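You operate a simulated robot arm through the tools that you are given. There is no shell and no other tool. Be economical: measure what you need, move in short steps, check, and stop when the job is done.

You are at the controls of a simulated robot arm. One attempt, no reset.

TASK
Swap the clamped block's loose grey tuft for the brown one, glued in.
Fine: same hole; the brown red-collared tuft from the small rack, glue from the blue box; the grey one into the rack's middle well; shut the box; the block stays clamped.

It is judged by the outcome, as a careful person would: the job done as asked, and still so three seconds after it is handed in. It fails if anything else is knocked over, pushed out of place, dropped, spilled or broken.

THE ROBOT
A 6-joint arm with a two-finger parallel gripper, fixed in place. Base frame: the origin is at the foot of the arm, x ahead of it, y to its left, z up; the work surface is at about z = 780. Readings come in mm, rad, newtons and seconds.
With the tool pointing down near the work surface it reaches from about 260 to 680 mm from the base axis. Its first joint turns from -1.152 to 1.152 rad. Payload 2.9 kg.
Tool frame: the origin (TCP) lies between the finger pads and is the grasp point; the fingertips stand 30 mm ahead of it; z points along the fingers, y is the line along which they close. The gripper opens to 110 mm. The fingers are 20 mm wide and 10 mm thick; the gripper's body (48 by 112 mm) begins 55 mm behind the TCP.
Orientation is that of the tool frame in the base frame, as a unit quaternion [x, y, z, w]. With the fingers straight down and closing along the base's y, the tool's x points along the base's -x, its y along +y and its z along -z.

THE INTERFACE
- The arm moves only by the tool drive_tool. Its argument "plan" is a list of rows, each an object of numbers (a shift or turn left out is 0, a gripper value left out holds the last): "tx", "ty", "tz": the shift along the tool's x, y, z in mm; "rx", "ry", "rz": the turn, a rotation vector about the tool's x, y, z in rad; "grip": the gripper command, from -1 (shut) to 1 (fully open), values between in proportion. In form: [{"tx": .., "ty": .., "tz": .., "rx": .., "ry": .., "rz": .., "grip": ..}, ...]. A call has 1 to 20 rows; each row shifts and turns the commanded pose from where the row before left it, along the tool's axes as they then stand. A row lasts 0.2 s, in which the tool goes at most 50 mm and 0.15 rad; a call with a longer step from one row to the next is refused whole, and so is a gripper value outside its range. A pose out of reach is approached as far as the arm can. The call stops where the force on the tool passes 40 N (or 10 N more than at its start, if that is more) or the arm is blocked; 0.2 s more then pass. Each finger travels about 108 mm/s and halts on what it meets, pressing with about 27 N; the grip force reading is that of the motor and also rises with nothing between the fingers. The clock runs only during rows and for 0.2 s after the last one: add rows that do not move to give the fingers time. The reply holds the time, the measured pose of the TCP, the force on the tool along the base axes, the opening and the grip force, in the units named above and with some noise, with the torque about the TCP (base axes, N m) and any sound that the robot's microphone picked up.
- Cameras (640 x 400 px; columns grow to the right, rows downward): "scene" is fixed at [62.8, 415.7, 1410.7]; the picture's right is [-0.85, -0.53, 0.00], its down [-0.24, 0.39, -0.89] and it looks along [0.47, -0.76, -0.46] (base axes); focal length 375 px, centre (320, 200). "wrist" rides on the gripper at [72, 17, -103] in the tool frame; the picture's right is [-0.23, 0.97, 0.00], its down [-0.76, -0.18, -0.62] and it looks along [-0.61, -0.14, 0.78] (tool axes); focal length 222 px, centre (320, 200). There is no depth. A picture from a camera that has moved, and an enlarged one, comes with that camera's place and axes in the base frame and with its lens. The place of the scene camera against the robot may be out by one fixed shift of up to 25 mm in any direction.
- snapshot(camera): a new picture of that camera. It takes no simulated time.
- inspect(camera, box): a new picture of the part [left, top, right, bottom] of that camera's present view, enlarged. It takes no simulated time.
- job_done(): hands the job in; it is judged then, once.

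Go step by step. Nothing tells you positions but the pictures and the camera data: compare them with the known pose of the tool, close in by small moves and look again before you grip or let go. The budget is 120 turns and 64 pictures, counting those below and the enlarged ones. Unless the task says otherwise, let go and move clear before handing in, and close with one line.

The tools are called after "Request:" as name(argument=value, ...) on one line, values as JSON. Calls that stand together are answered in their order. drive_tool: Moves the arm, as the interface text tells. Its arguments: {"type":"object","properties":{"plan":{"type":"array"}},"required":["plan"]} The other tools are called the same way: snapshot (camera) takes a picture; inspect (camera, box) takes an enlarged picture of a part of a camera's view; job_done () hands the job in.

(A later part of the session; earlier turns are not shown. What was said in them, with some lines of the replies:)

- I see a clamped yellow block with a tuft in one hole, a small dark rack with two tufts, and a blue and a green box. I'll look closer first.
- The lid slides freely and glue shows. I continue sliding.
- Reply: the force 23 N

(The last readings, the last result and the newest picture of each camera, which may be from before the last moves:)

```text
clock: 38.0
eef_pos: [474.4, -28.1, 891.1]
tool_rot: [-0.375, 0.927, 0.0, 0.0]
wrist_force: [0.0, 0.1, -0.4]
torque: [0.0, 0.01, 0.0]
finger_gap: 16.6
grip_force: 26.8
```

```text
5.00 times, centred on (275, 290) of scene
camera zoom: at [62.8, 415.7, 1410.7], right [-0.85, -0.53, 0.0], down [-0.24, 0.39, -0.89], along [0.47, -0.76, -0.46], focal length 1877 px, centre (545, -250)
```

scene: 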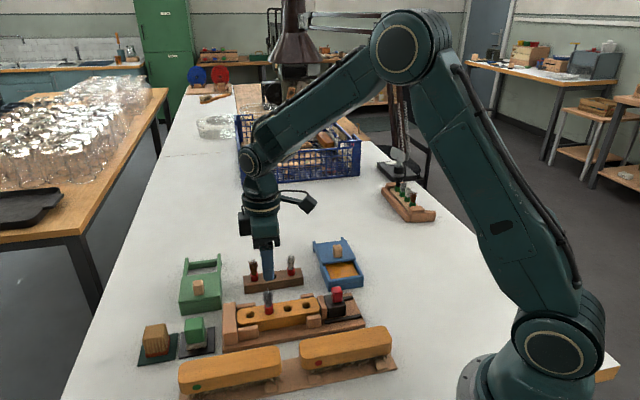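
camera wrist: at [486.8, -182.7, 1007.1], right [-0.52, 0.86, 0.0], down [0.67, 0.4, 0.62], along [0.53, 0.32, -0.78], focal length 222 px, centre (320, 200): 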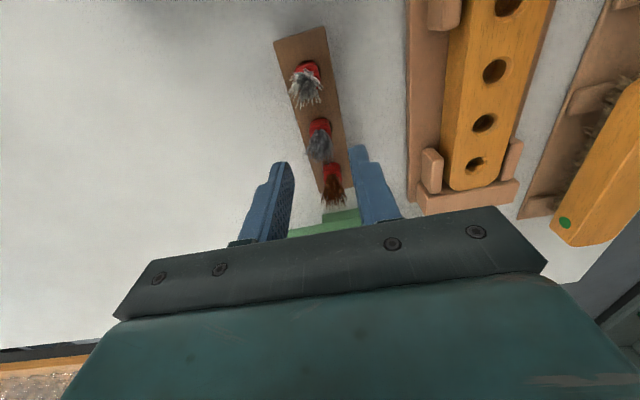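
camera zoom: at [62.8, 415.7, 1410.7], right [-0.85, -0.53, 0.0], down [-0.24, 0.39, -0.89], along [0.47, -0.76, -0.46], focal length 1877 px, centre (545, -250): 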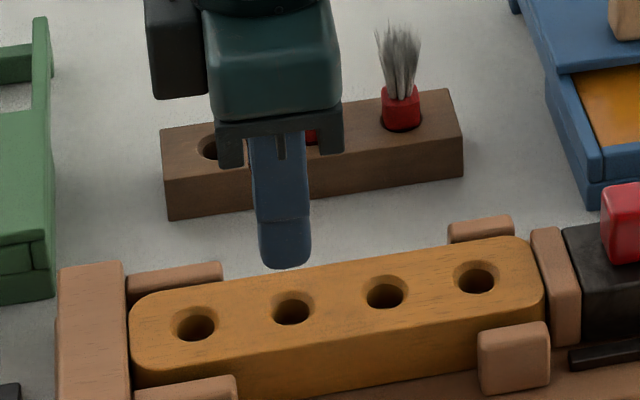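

Request:
drive_tool(plan=[{"tx": 1.7}, {"tz": 8}, {"tz": 8}, {}])

Request:
inspect(camera="wrist", box=[260, 110, 380, 200])

Request:
inspect(camera="scene", box=[240, 270, 310, 330])

```text
clock: 39.0
eef_pos: [472.4, -30.4, 874.4]
tool_rot: [-0.376, 0.927, 0.0, 0.0]
wrist_force: [0.3, -0.2, 0.8]
torque: [0.01, 0.0, 0.01]
finger_gap: 16.5
grip_force: 27.3
```

```text
4.44 times, centred on (320, 155) of wrist
camera zoom: at [408.4, -68.7, 978.3], right [-0.52, 0.86, 0.0], down [0.67, 0.4, 0.62], along [0.53, 0.32, -0.78], focal length 987 px, centre (320, 400)
```

zoom: 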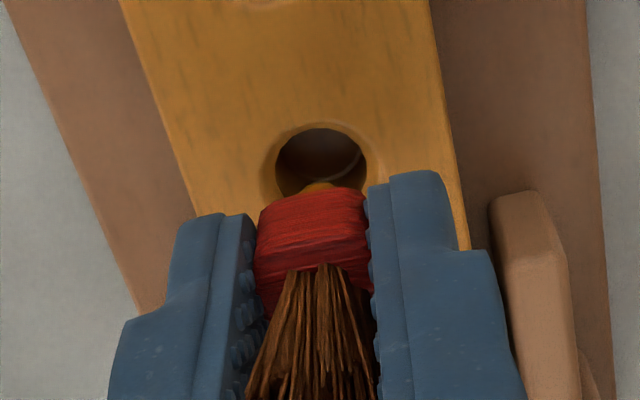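

```text
6.67 times, centred on (275, 300) of scene
camera zoom: at [62.8, 415.7, 1410.7], right [-0.85, -0.53, 0.0], down [-0.24, 0.39, -0.89], along [0.47, -0.76, -0.46], focal length 2502 px, centre (620, -467)
```

zoom: 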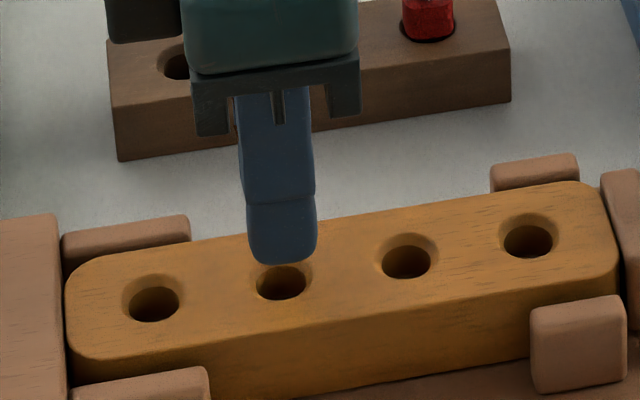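

Request:
drive_tool(plan=[{"tx": 1.0}, {"tz": 4}, {"tz": 4}, {"tz": 2}, {}])

Request:
inspect(camera="wrist", box=[260, 110, 380, 200])

```text
clock: 40.2
eef_pos: [471.7, -30.6, 864.0]
tool_rot: [-0.375, 0.927, 0.0, 0.0]
wrist_force: [-0.7, -0.1, -0.7]
torque: [-0.01, 0.0, 0.04]
finger_gap: 16.1
grip_force: 26.9
```

```text
4.44 times, centred on (320, 155) of wrist
camera zoom: at [406.9, -69.6, 968.3], right [-0.52, 0.86, 0.0], down [0.67, 0.4, 0.62], along [0.53, 0.32, -0.78], focal length 987 px, centre (320, 400)
```

zoom: 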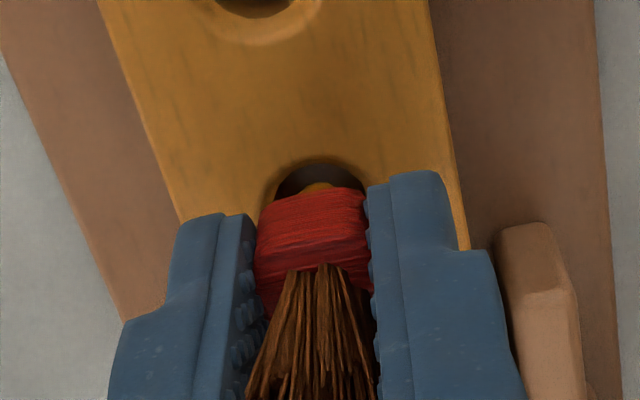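

Request:
drive_tool(plan=[{"tz": 2}, {"tz": 2}, {"tz": 2}, {"tz": 1}, {}])

```text
clock: 41.4
eef_pos: [470.6, -30.3, 857.5]
tool_rot: [-0.376, 0.927, 0.001, 0.0]
wrist_force: [1.0, 0.0, 0.0]
torque: [-0.04, 0.0, 0.02]
finger_gap: 16.5
grip_force: 26.7
```

Request:
drive_tool(plan=[{"tz": 1}, {"tz": 1}, {}])

Request:
inspect(camera="scene", box=[240, 270, 310, 330])

```text
clock: 42.2
eef_pos: [472.1, -30.8, 854.8]
tool_rot: [-0.375, 0.927, 0.0, 0.0]
wrist_force: [-1.3, -0.6, 1.4]
torque: [-0.01, 0.04, 0.01]
finger_gap: 16.4
grip_force: 27.4
```

```text
6.67 times, centred on (275, 300) of scene
camera zoom: at [62.7, 415.7, 1410.7], right [-0.85, -0.53, 0.0], down [-0.24, 0.39, -0.89], along [0.47, -0.76, -0.46], focal length 2502 px, centre (620, -467)
```

zoom: 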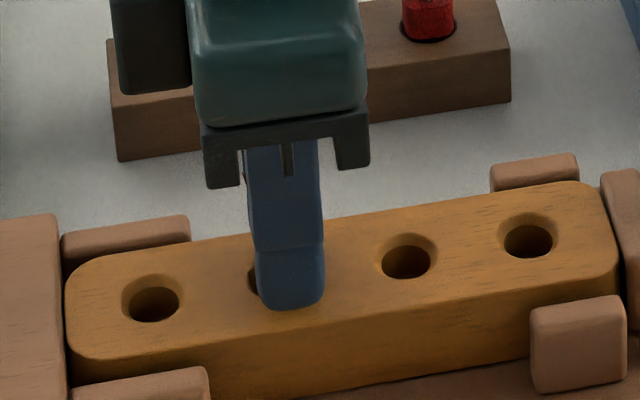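

Request:
drive_tool(plan=[{"tz": 0.7}, {"tz": 0.7}, {}])

```text
clock: 43.0
eef_pos: [470.2, -29.6, 855.0]
tool_rot: [-0.375, 0.927, 0.0, 0.001]
wrist_force: [-5.2, 0.6, 19.3]
torque: [0.02, 0.1, 0.02]
finger_gap: 16.1
grip_force: 27.1
```

Request:
drive_tool(plan=[{"tz": -1}, {}, {}, {}, {}, {}, {}, {}, {}, {}, {}, {"grip": -0.6}, {"grip": -0.3}, {}, {"tz": -15}, {"tz": -25}, {"tz": -25}, {"tz": -20}, {}])

Request:
inspect(camera="scene", box=[220, 250, 330, 340])

Request:
inspect(camera="wrist", box=[240, 60, 400, 180])

```text
clock: 47.0
eef_pos: [471.3, -29.4, 939.9]
tool_rot: [-0.376, 0.927, 0.0, 0.0]
wrist_force: [0.2, 0.1, 0.7]
torque: [0.0, 0.01, 0.02]
finger_gap: 38.6
grip_force: 0.1
```

```text
4.44 times, centred on (275, 295) of scene
camera zoom: at [62.7, 415.7, 1410.7], right [-0.85, -0.53, 0.0], down [-0.24, 0.39, -0.89], along [0.47, -0.76, -0.46], focal length 1668 px, centre (520, -222)
```

zoom: 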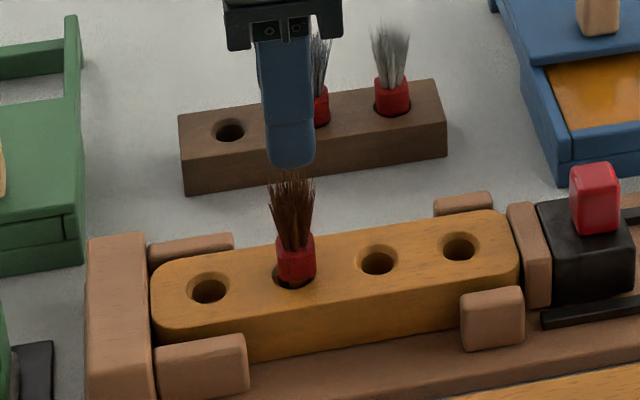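

```text
3.33 times, centred on (320, 120) of wrist
camera zoom: at [407.2, -69.1, 1044.4], right [-0.52, 0.86, 0.0], down [0.67, 0.4, 0.62], along [0.53, 0.32, -0.78], focal length 740 px, centre (320, 467)
```

zoom: 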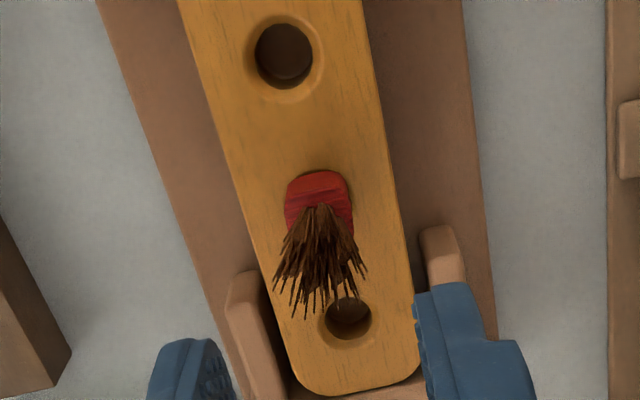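

Request:
inspect(camera="scene", box=[255, 275, 305, 325])

```text
8.00 times, centred on (280, 300) of scene
camera zoom: at [62.7, 415.7, 1410.7], right [-0.85, -0.53, 0.0], down [-0.24, 0.39, -0.89], along [0.47, -0.76, -0.46], focal length 3002 px, centre (640, -600)
```

zoom: 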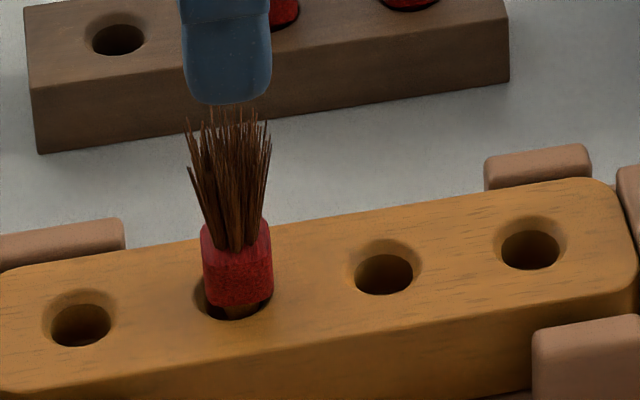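

The collar sits about 3 mm proud of the hole. I'll re-grip it a little higher and press it home.

Request:
drive_tool(plan=[{"tz": 25}, {"tz": 25}, {"tz": 20}, {"tz": 10}, {}, {"grip": -0.6}, {"grip": -1}, {}, {}, {"tz": 1}, {"tz": 1}, {}])

```text
clock: 49.6
eef_pos: [470.8, -30.9, 858.5]
tool_rot: [-0.377, 0.926, -0.001, 0.001]
wrist_force: [-7.8, 4.6, 24.3]
torque: [0.13, 0.25, 0.03]
finger_gap: 16.4
grip_force: 27.1
```

Request:
drive_tool(plan=[{"tz": -1.5}, {"ty": 0.8, "tx": 0.4}, {"tz": 1}, {"tz": 1}, {}])

```text
clock: 50.8
eef_pos: [471.3, -30.8, 859.4]
tool_rot: [-0.375, 0.927, -0.001, 0.001]
wrist_force: [0.8, 1.3, 23.4]
torque: [0.1, -0.01, -0.02]
finger_gap: 16.4
grip_force: 27.2
```

Request:
inspect(camera="wrist", box=[270, 120, 370, 195])

```text
5.33 times, centred on (320, 158) of wrist
camera zoom: at [406.7, -69.6, 962.1], right [-0.51, 0.86, 0.0], down [0.67, 0.4, 0.63], along [0.54, 0.32, -0.78], focal length 1185 px, centre (320, 427)
```

zoom: 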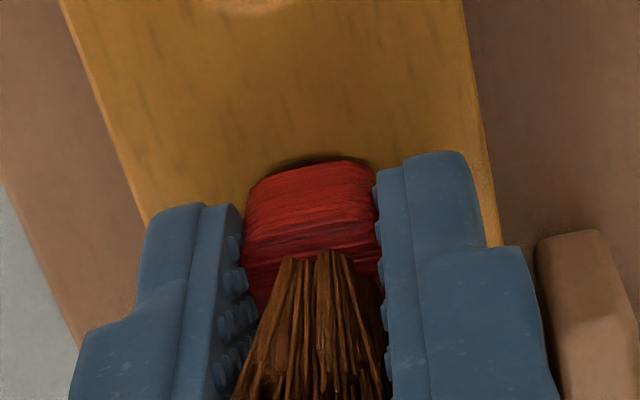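

Request:
drive_tool(plan=[{"tz": -1.5}, {"ty": 1, "tx": 0.5}, {"tz": 1}, {"tz": 1}, {}])

```text
clock: 52.0
eef_pos: [471.6, -30.6, 857.8]
tool_rot: [-0.376, 0.927, -0.001, 0.001]
wrist_force: [8.5, -2.3, 23.2]
torque: [-0.04, -0.29, 0.0]
finger_gap: 16.3
grip_force: 27.3
```

Request:
drive_tool(plan=[{"tz": -0.5}, {"ty": -0.9, "tx": -0.5}, {"tz": 1}, {"tz": 0.7}, {}])

```text
clock: 53.2
eef_pos: [470.1, -30.8, 856.4]
tool_rot: [-0.376, 0.927, -0.002, 0.001]
wrist_force: [5.5, -2.6, 23.3]
torque: [-0.06, -0.15, 0.01]
finger_gap: 16.3
grip_force: 26.7
```

Request:
drive_tool(plan=[{"tz": -1}, {"tz": -1}, {"grip": -0.6}, {"grip": -0.3}, {}, {"tz": -15}, {"tz": -25}, {"tz": -25}, {"tz": -20}, {}])

Request:
inspect(camera="scene", box=[240, 255, 310, 325])

```text
clock: 55.4
eef_pos: [469.3, -30.2, 943.2]
tool_rot: [-0.375, 0.927, 0.0, 0.0]
wrist_force: [-0.2, -0.7, 0.6]
torque: [-0.01, 0.0, -0.01]
finger_gap: 38.5
grip_force: 0.1
```

```text
5.71 times, centred on (275, 290) of scene
camera zoom: at [62.7, 415.7, 1410.7], right [-0.85, -0.53, 0.0], down [-0.24, 0.39, -0.89], along [0.47, -0.76, -0.46], focal length 2145 px, centre (577, -314)
```

zoom: 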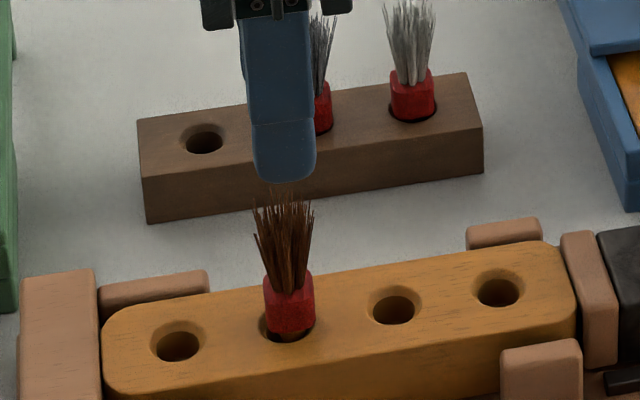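

Request:
drive_tool(plan=[{"tx": -0.3, "ty": -0.5, "tz": 25}, {"tz": 25}, {"tz": 17}, {}, {"grip": -0.6}, {"grip": -0.85}, {}, {}])

Request:
inspect(camera="wrist", box=[260, 100, 380, 190])

```text
clock: 57.2
eef_pos: [470.4, -29.6, 875.4]
tool_rot: [-0.376, 0.927, 0.0, 0.0]
wrist_force: [0.3, 0.5, -0.6]
torque: [0.1, 0.11, 0.03]
finger_gap: 13.0
grip_force: 26.8
```

```text
4.44 times, centred on (320, 145) of wrist
camera zoom: at [407.2, -69.5, 979.6], right [-0.52, 0.86, 0.0], down [0.67, 0.4, 0.62], along [0.53, 0.32, -0.78], focal length 987 px, centre (320, 444)
```

zoom: 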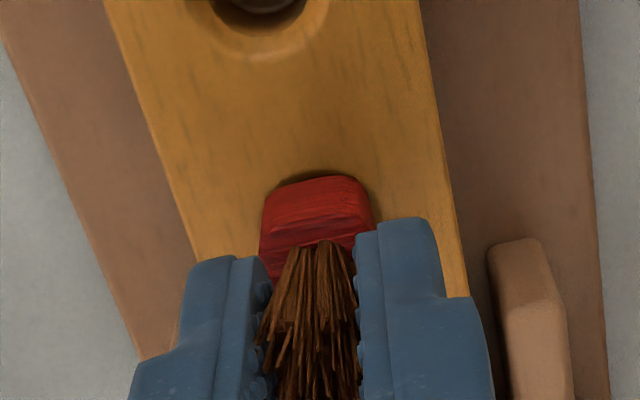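

Request:
drive_tool(plan=[{"tz": 1.5}, {"tz": 1.5}, {"tz": 1.5}, {}])

```text
clock: 58.2
eef_pos: [471.8, -30.4, 872.6]
tool_rot: [-0.376, 0.926, 0.0, 0.001]
wrist_force: [-0.7, 2.5, 19.2]
torque: [0.25, 0.16, -0.02]
finger_gap: 12.9
grip_force: 27.0
```

Request:
drive_tool(plan=[{"tz": 1}, {"tz": 1}, {"tz": 1}, {"tz": 1}, {}])

```text
clock: 59.2
eef_pos: [472.0, -29.7, 871.6]
tool_rot: [-0.376, 0.927, 0.0, 0.002]
wrist_force: [-6.1, 0.1, 10.4]
torque: [0.04, 0.26, -0.01]
finger_gap: 13.9
grip_force: 27.1
stopped in row 4: the force on the tool passed its limit at 41 N (the readings are from after the stop); the commanded pose is now the measured one
```

Request:
drive_tool(plan=[{"tz": -0.5}, {"grip": -0.6}, {"grip": -0.3}, {}, {"tz": -25}, {"tz": -25}, {"tz": -20}, {}])

Request:
inspect(camera="scene", box=[240, 255, 310, 325])

```text
clock: 61.0
eef_pos: [471.5, -29.6, 941.0]
tool_rot: [-0.376, 0.927, -0.001, 0.002]
wrist_force: [0.8, 0.4, 0.7]
torque: [0.03, 0.0, 0.0]
finger_gap: 38.4
grip_force: 0.1
```

```text
5.71 times, centred on (275, 290) of scene
camera zoom: at [62.7, 415.7, 1410.7], right [-0.85, -0.53, 0.0], down [-0.24, 0.39, -0.89], along [0.47, -0.76, -0.46], focal length 2145 px, centre (577, -314)
```

zoom: 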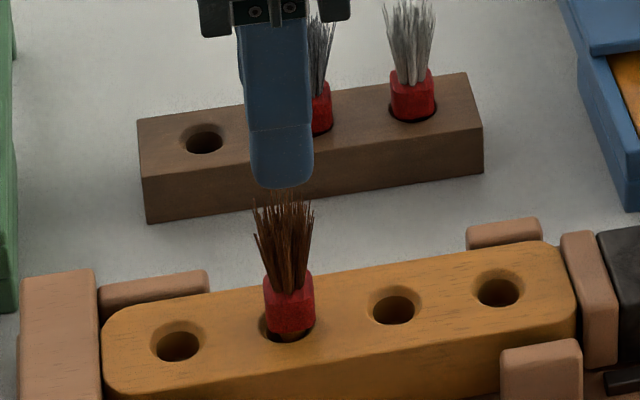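

The brown tuft stands upright and firm in the hole and doesn't move under 40 N. Next I return to the lid's knob to shut the box.

Request:
drive_tool(plan=[{"tz": -20, "grip": 0.1}, {"tx": 31.2, "ty": -27.1}, {"tx": 31.2, "ty": -27.1}, {"tx": 31.2, "ty": -27.1}, {"tx": 31.2, "ty": -27.1}, {"tx": 31.3, "ty": -27.2}, {"tx": 31.4, "ty": -27.2}, {"tz": 20}, {"tz": 25}, {"tz": 20}, {}])

Request:
inspect(camera="wrist", box=[200, 80, 440, 240])

```text
clock: 63.4
eef_pos: [450.8, -278.0, 895.5]
tool_rot: [-0.376, 0.927, -0.001, 0.002]
wrist_force: [-1.0, -0.4, 0.1]
torque: [0.02, -0.02, 0.02]
finger_gap: 60.5
grip_force: 0.0
```

```text
2.50 times, centred on (320, 160) of wrist
camera zoom: at [386.6, -316.9, 999.2], right [-0.52, 0.86, 0.0], down [0.67, 0.4, 0.63], along [0.54, 0.32, -0.78], focal length 555 px, centre (320, 300)
```

zoom: 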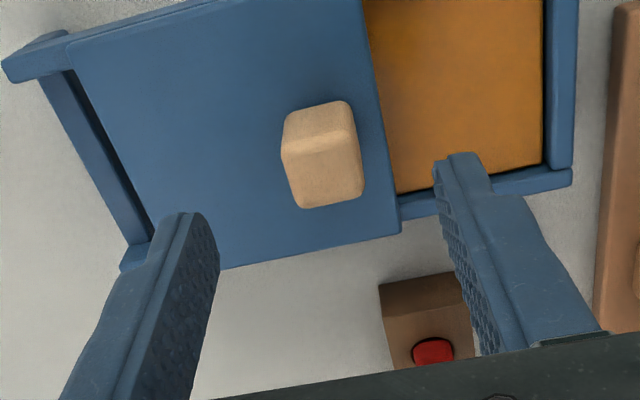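

Knob is centred. Descend to the former grip height, close and slide back.

Request:
drive_tool(plan=[{"tz": 15}, {"tz": 12.5}, {}, {"grip": -0.3}, {"grip": -1}, {}, {}, {"ty": 8}, {"ty": 8}, {"ty": 8}, {"ty": 8}, {}])

```text
clock: 66.0
eef_pos: [427.9, -255.2, 869.5]
tool_rot: [-0.375, 0.927, -0.001, 0.002]
wrist_force: [-3.9, -4.4, 10.0]
torque: [0.28, 0.21, 0.71]
finger_gap: 21.3
grip_force: 44.9
```

Request:
drive_tool(plan=[{"tz": -0.8, "ty": 7}, {"ty": 7}, {"ty": 7}, {"ty": 5}, {}])

```text
clock: 67.2
eef_pos: [409.5, -236.8, 869.7]
tool_rot: [-0.376, 0.927, 0.0, 0.001]
wrist_force: [-10.0, -9.4, 1.4]
torque: [-0.13, 0.2, 0.55]
finger_gap: 21.1
grip_force: 44.7
```

Request:
drive_tool(plan=[{"tx": 1.2}, {"ty": 2}, {"ty": 2}, {"ty": 1}, {}])

Request:
inspect(camera="scene", box=[300, 220, 380, 300])

```text
clock: 68.4
eef_pos: [405.7, -233.2, 868.5]
tool_rot: [-0.376, 0.927, -0.001, 0.002]
wrist_force: [-4.6, -4.0, -7.5]
torque: [0.25, -0.12, 0.54]
finger_gap: 21.4
grip_force: 45.1
```

```text
5.00 times, centred on (340, 260) of scene
camera zoom: at [62.7, 415.6, 1410.8], right [-0.85, -0.53, 0.0], down [-0.24, 0.39, -0.89], along [0.47, -0.76, -0.46], focal length 1877 px, centre (220, -100)
```

zoom: 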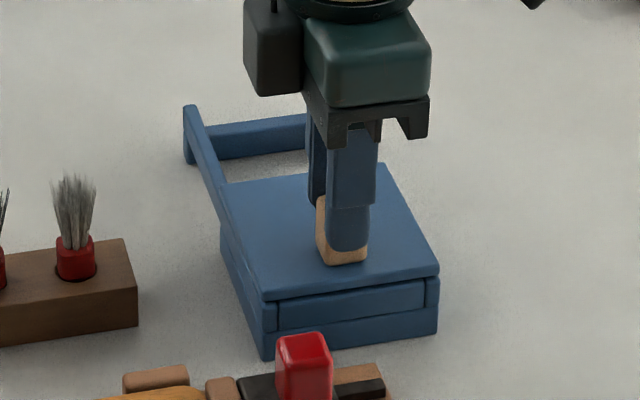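

Request:
drive_tool(plan=[{"ty": 1}, {"ty": 1}, {"ty": 1}, {}])

```text
clock: 69.4
eef_pos: [404.2, -231.9, 869.1]
tool_rot: [-0.377, 0.926, -0.002, 0.003]
wrist_force: [2.3, -4.4, -11.1]
torque: [0.17, 0.12, 0.64]
finger_gap: 21.2
grip_force: 45.3
```

Request:
drive_tool(plan=[{"tz": 0.6}, {"grip": -0.3}, {"grip": 0.1}, {}, {"tz": -25}, {"tz": -30}, {"tz": -30}, {"tz": -30}, {"tz": -30}, {}])

Request:
inspect(camera="scene", box=[130, 215, 410, 400])

Request:
inspect(camera="scene", box=[230, 240, 380, 330])

```text
clock: 71.6
eef_pos: [402.2, -231.3, 1013.0]
tool_rot: [-0.376, 0.926, -0.002, 0.002]
wrist_force: [-0.1, 0.5, 0.8]
torque: [0.01, 0.01, 0.0]
finger_gap: 60.5
grip_force: 0.0
```

```text
2.16 times, centred on (270, 308) of scene
camera zoom: at [62.7, 415.7, 1410.7], right [-0.85, -0.53, 0.0], down [-0.24, 0.39, -0.89], along [0.47, -0.76, -0.46], focal length 812 px, centre (428, -32)
```

zoom: 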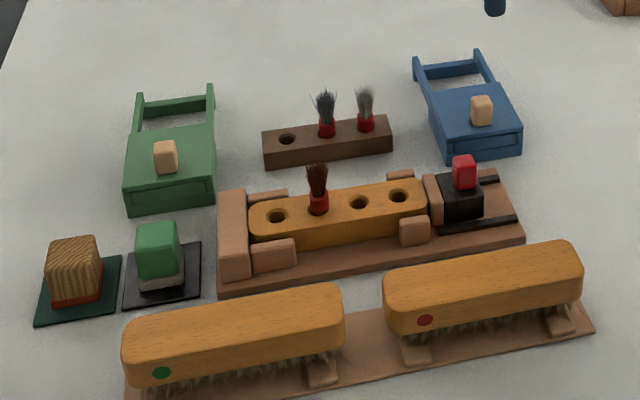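

```text
4.27 times, centred on (305, 285) of scene
camera zoom: at [62.7, 415.7, 1410.7], right [-0.85, -0.53, 0.0], down [-0.24, 0.39, -0.89], along [0.47, -0.76, -0.46], focal length 1601 px, centre (384, -163)
```

zoom: 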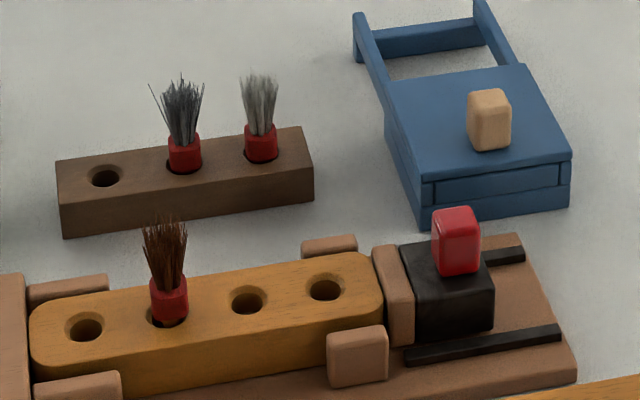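

The box is shut, the grey tuft is in the middle well, and the brown tuft is in the block's hole with the block still clamped. The gripper is clear, so I'm handing in.

Request:
job_done()

```text
The job is handed in.
```

The brown tuft is glued upright in the same hole, but it sits about 2–3 mm proud of where the grey one sat and did not go lower under 40 N; the grey tuft is in the rack's middle well, the blue box is shut, and the block is still clamped.
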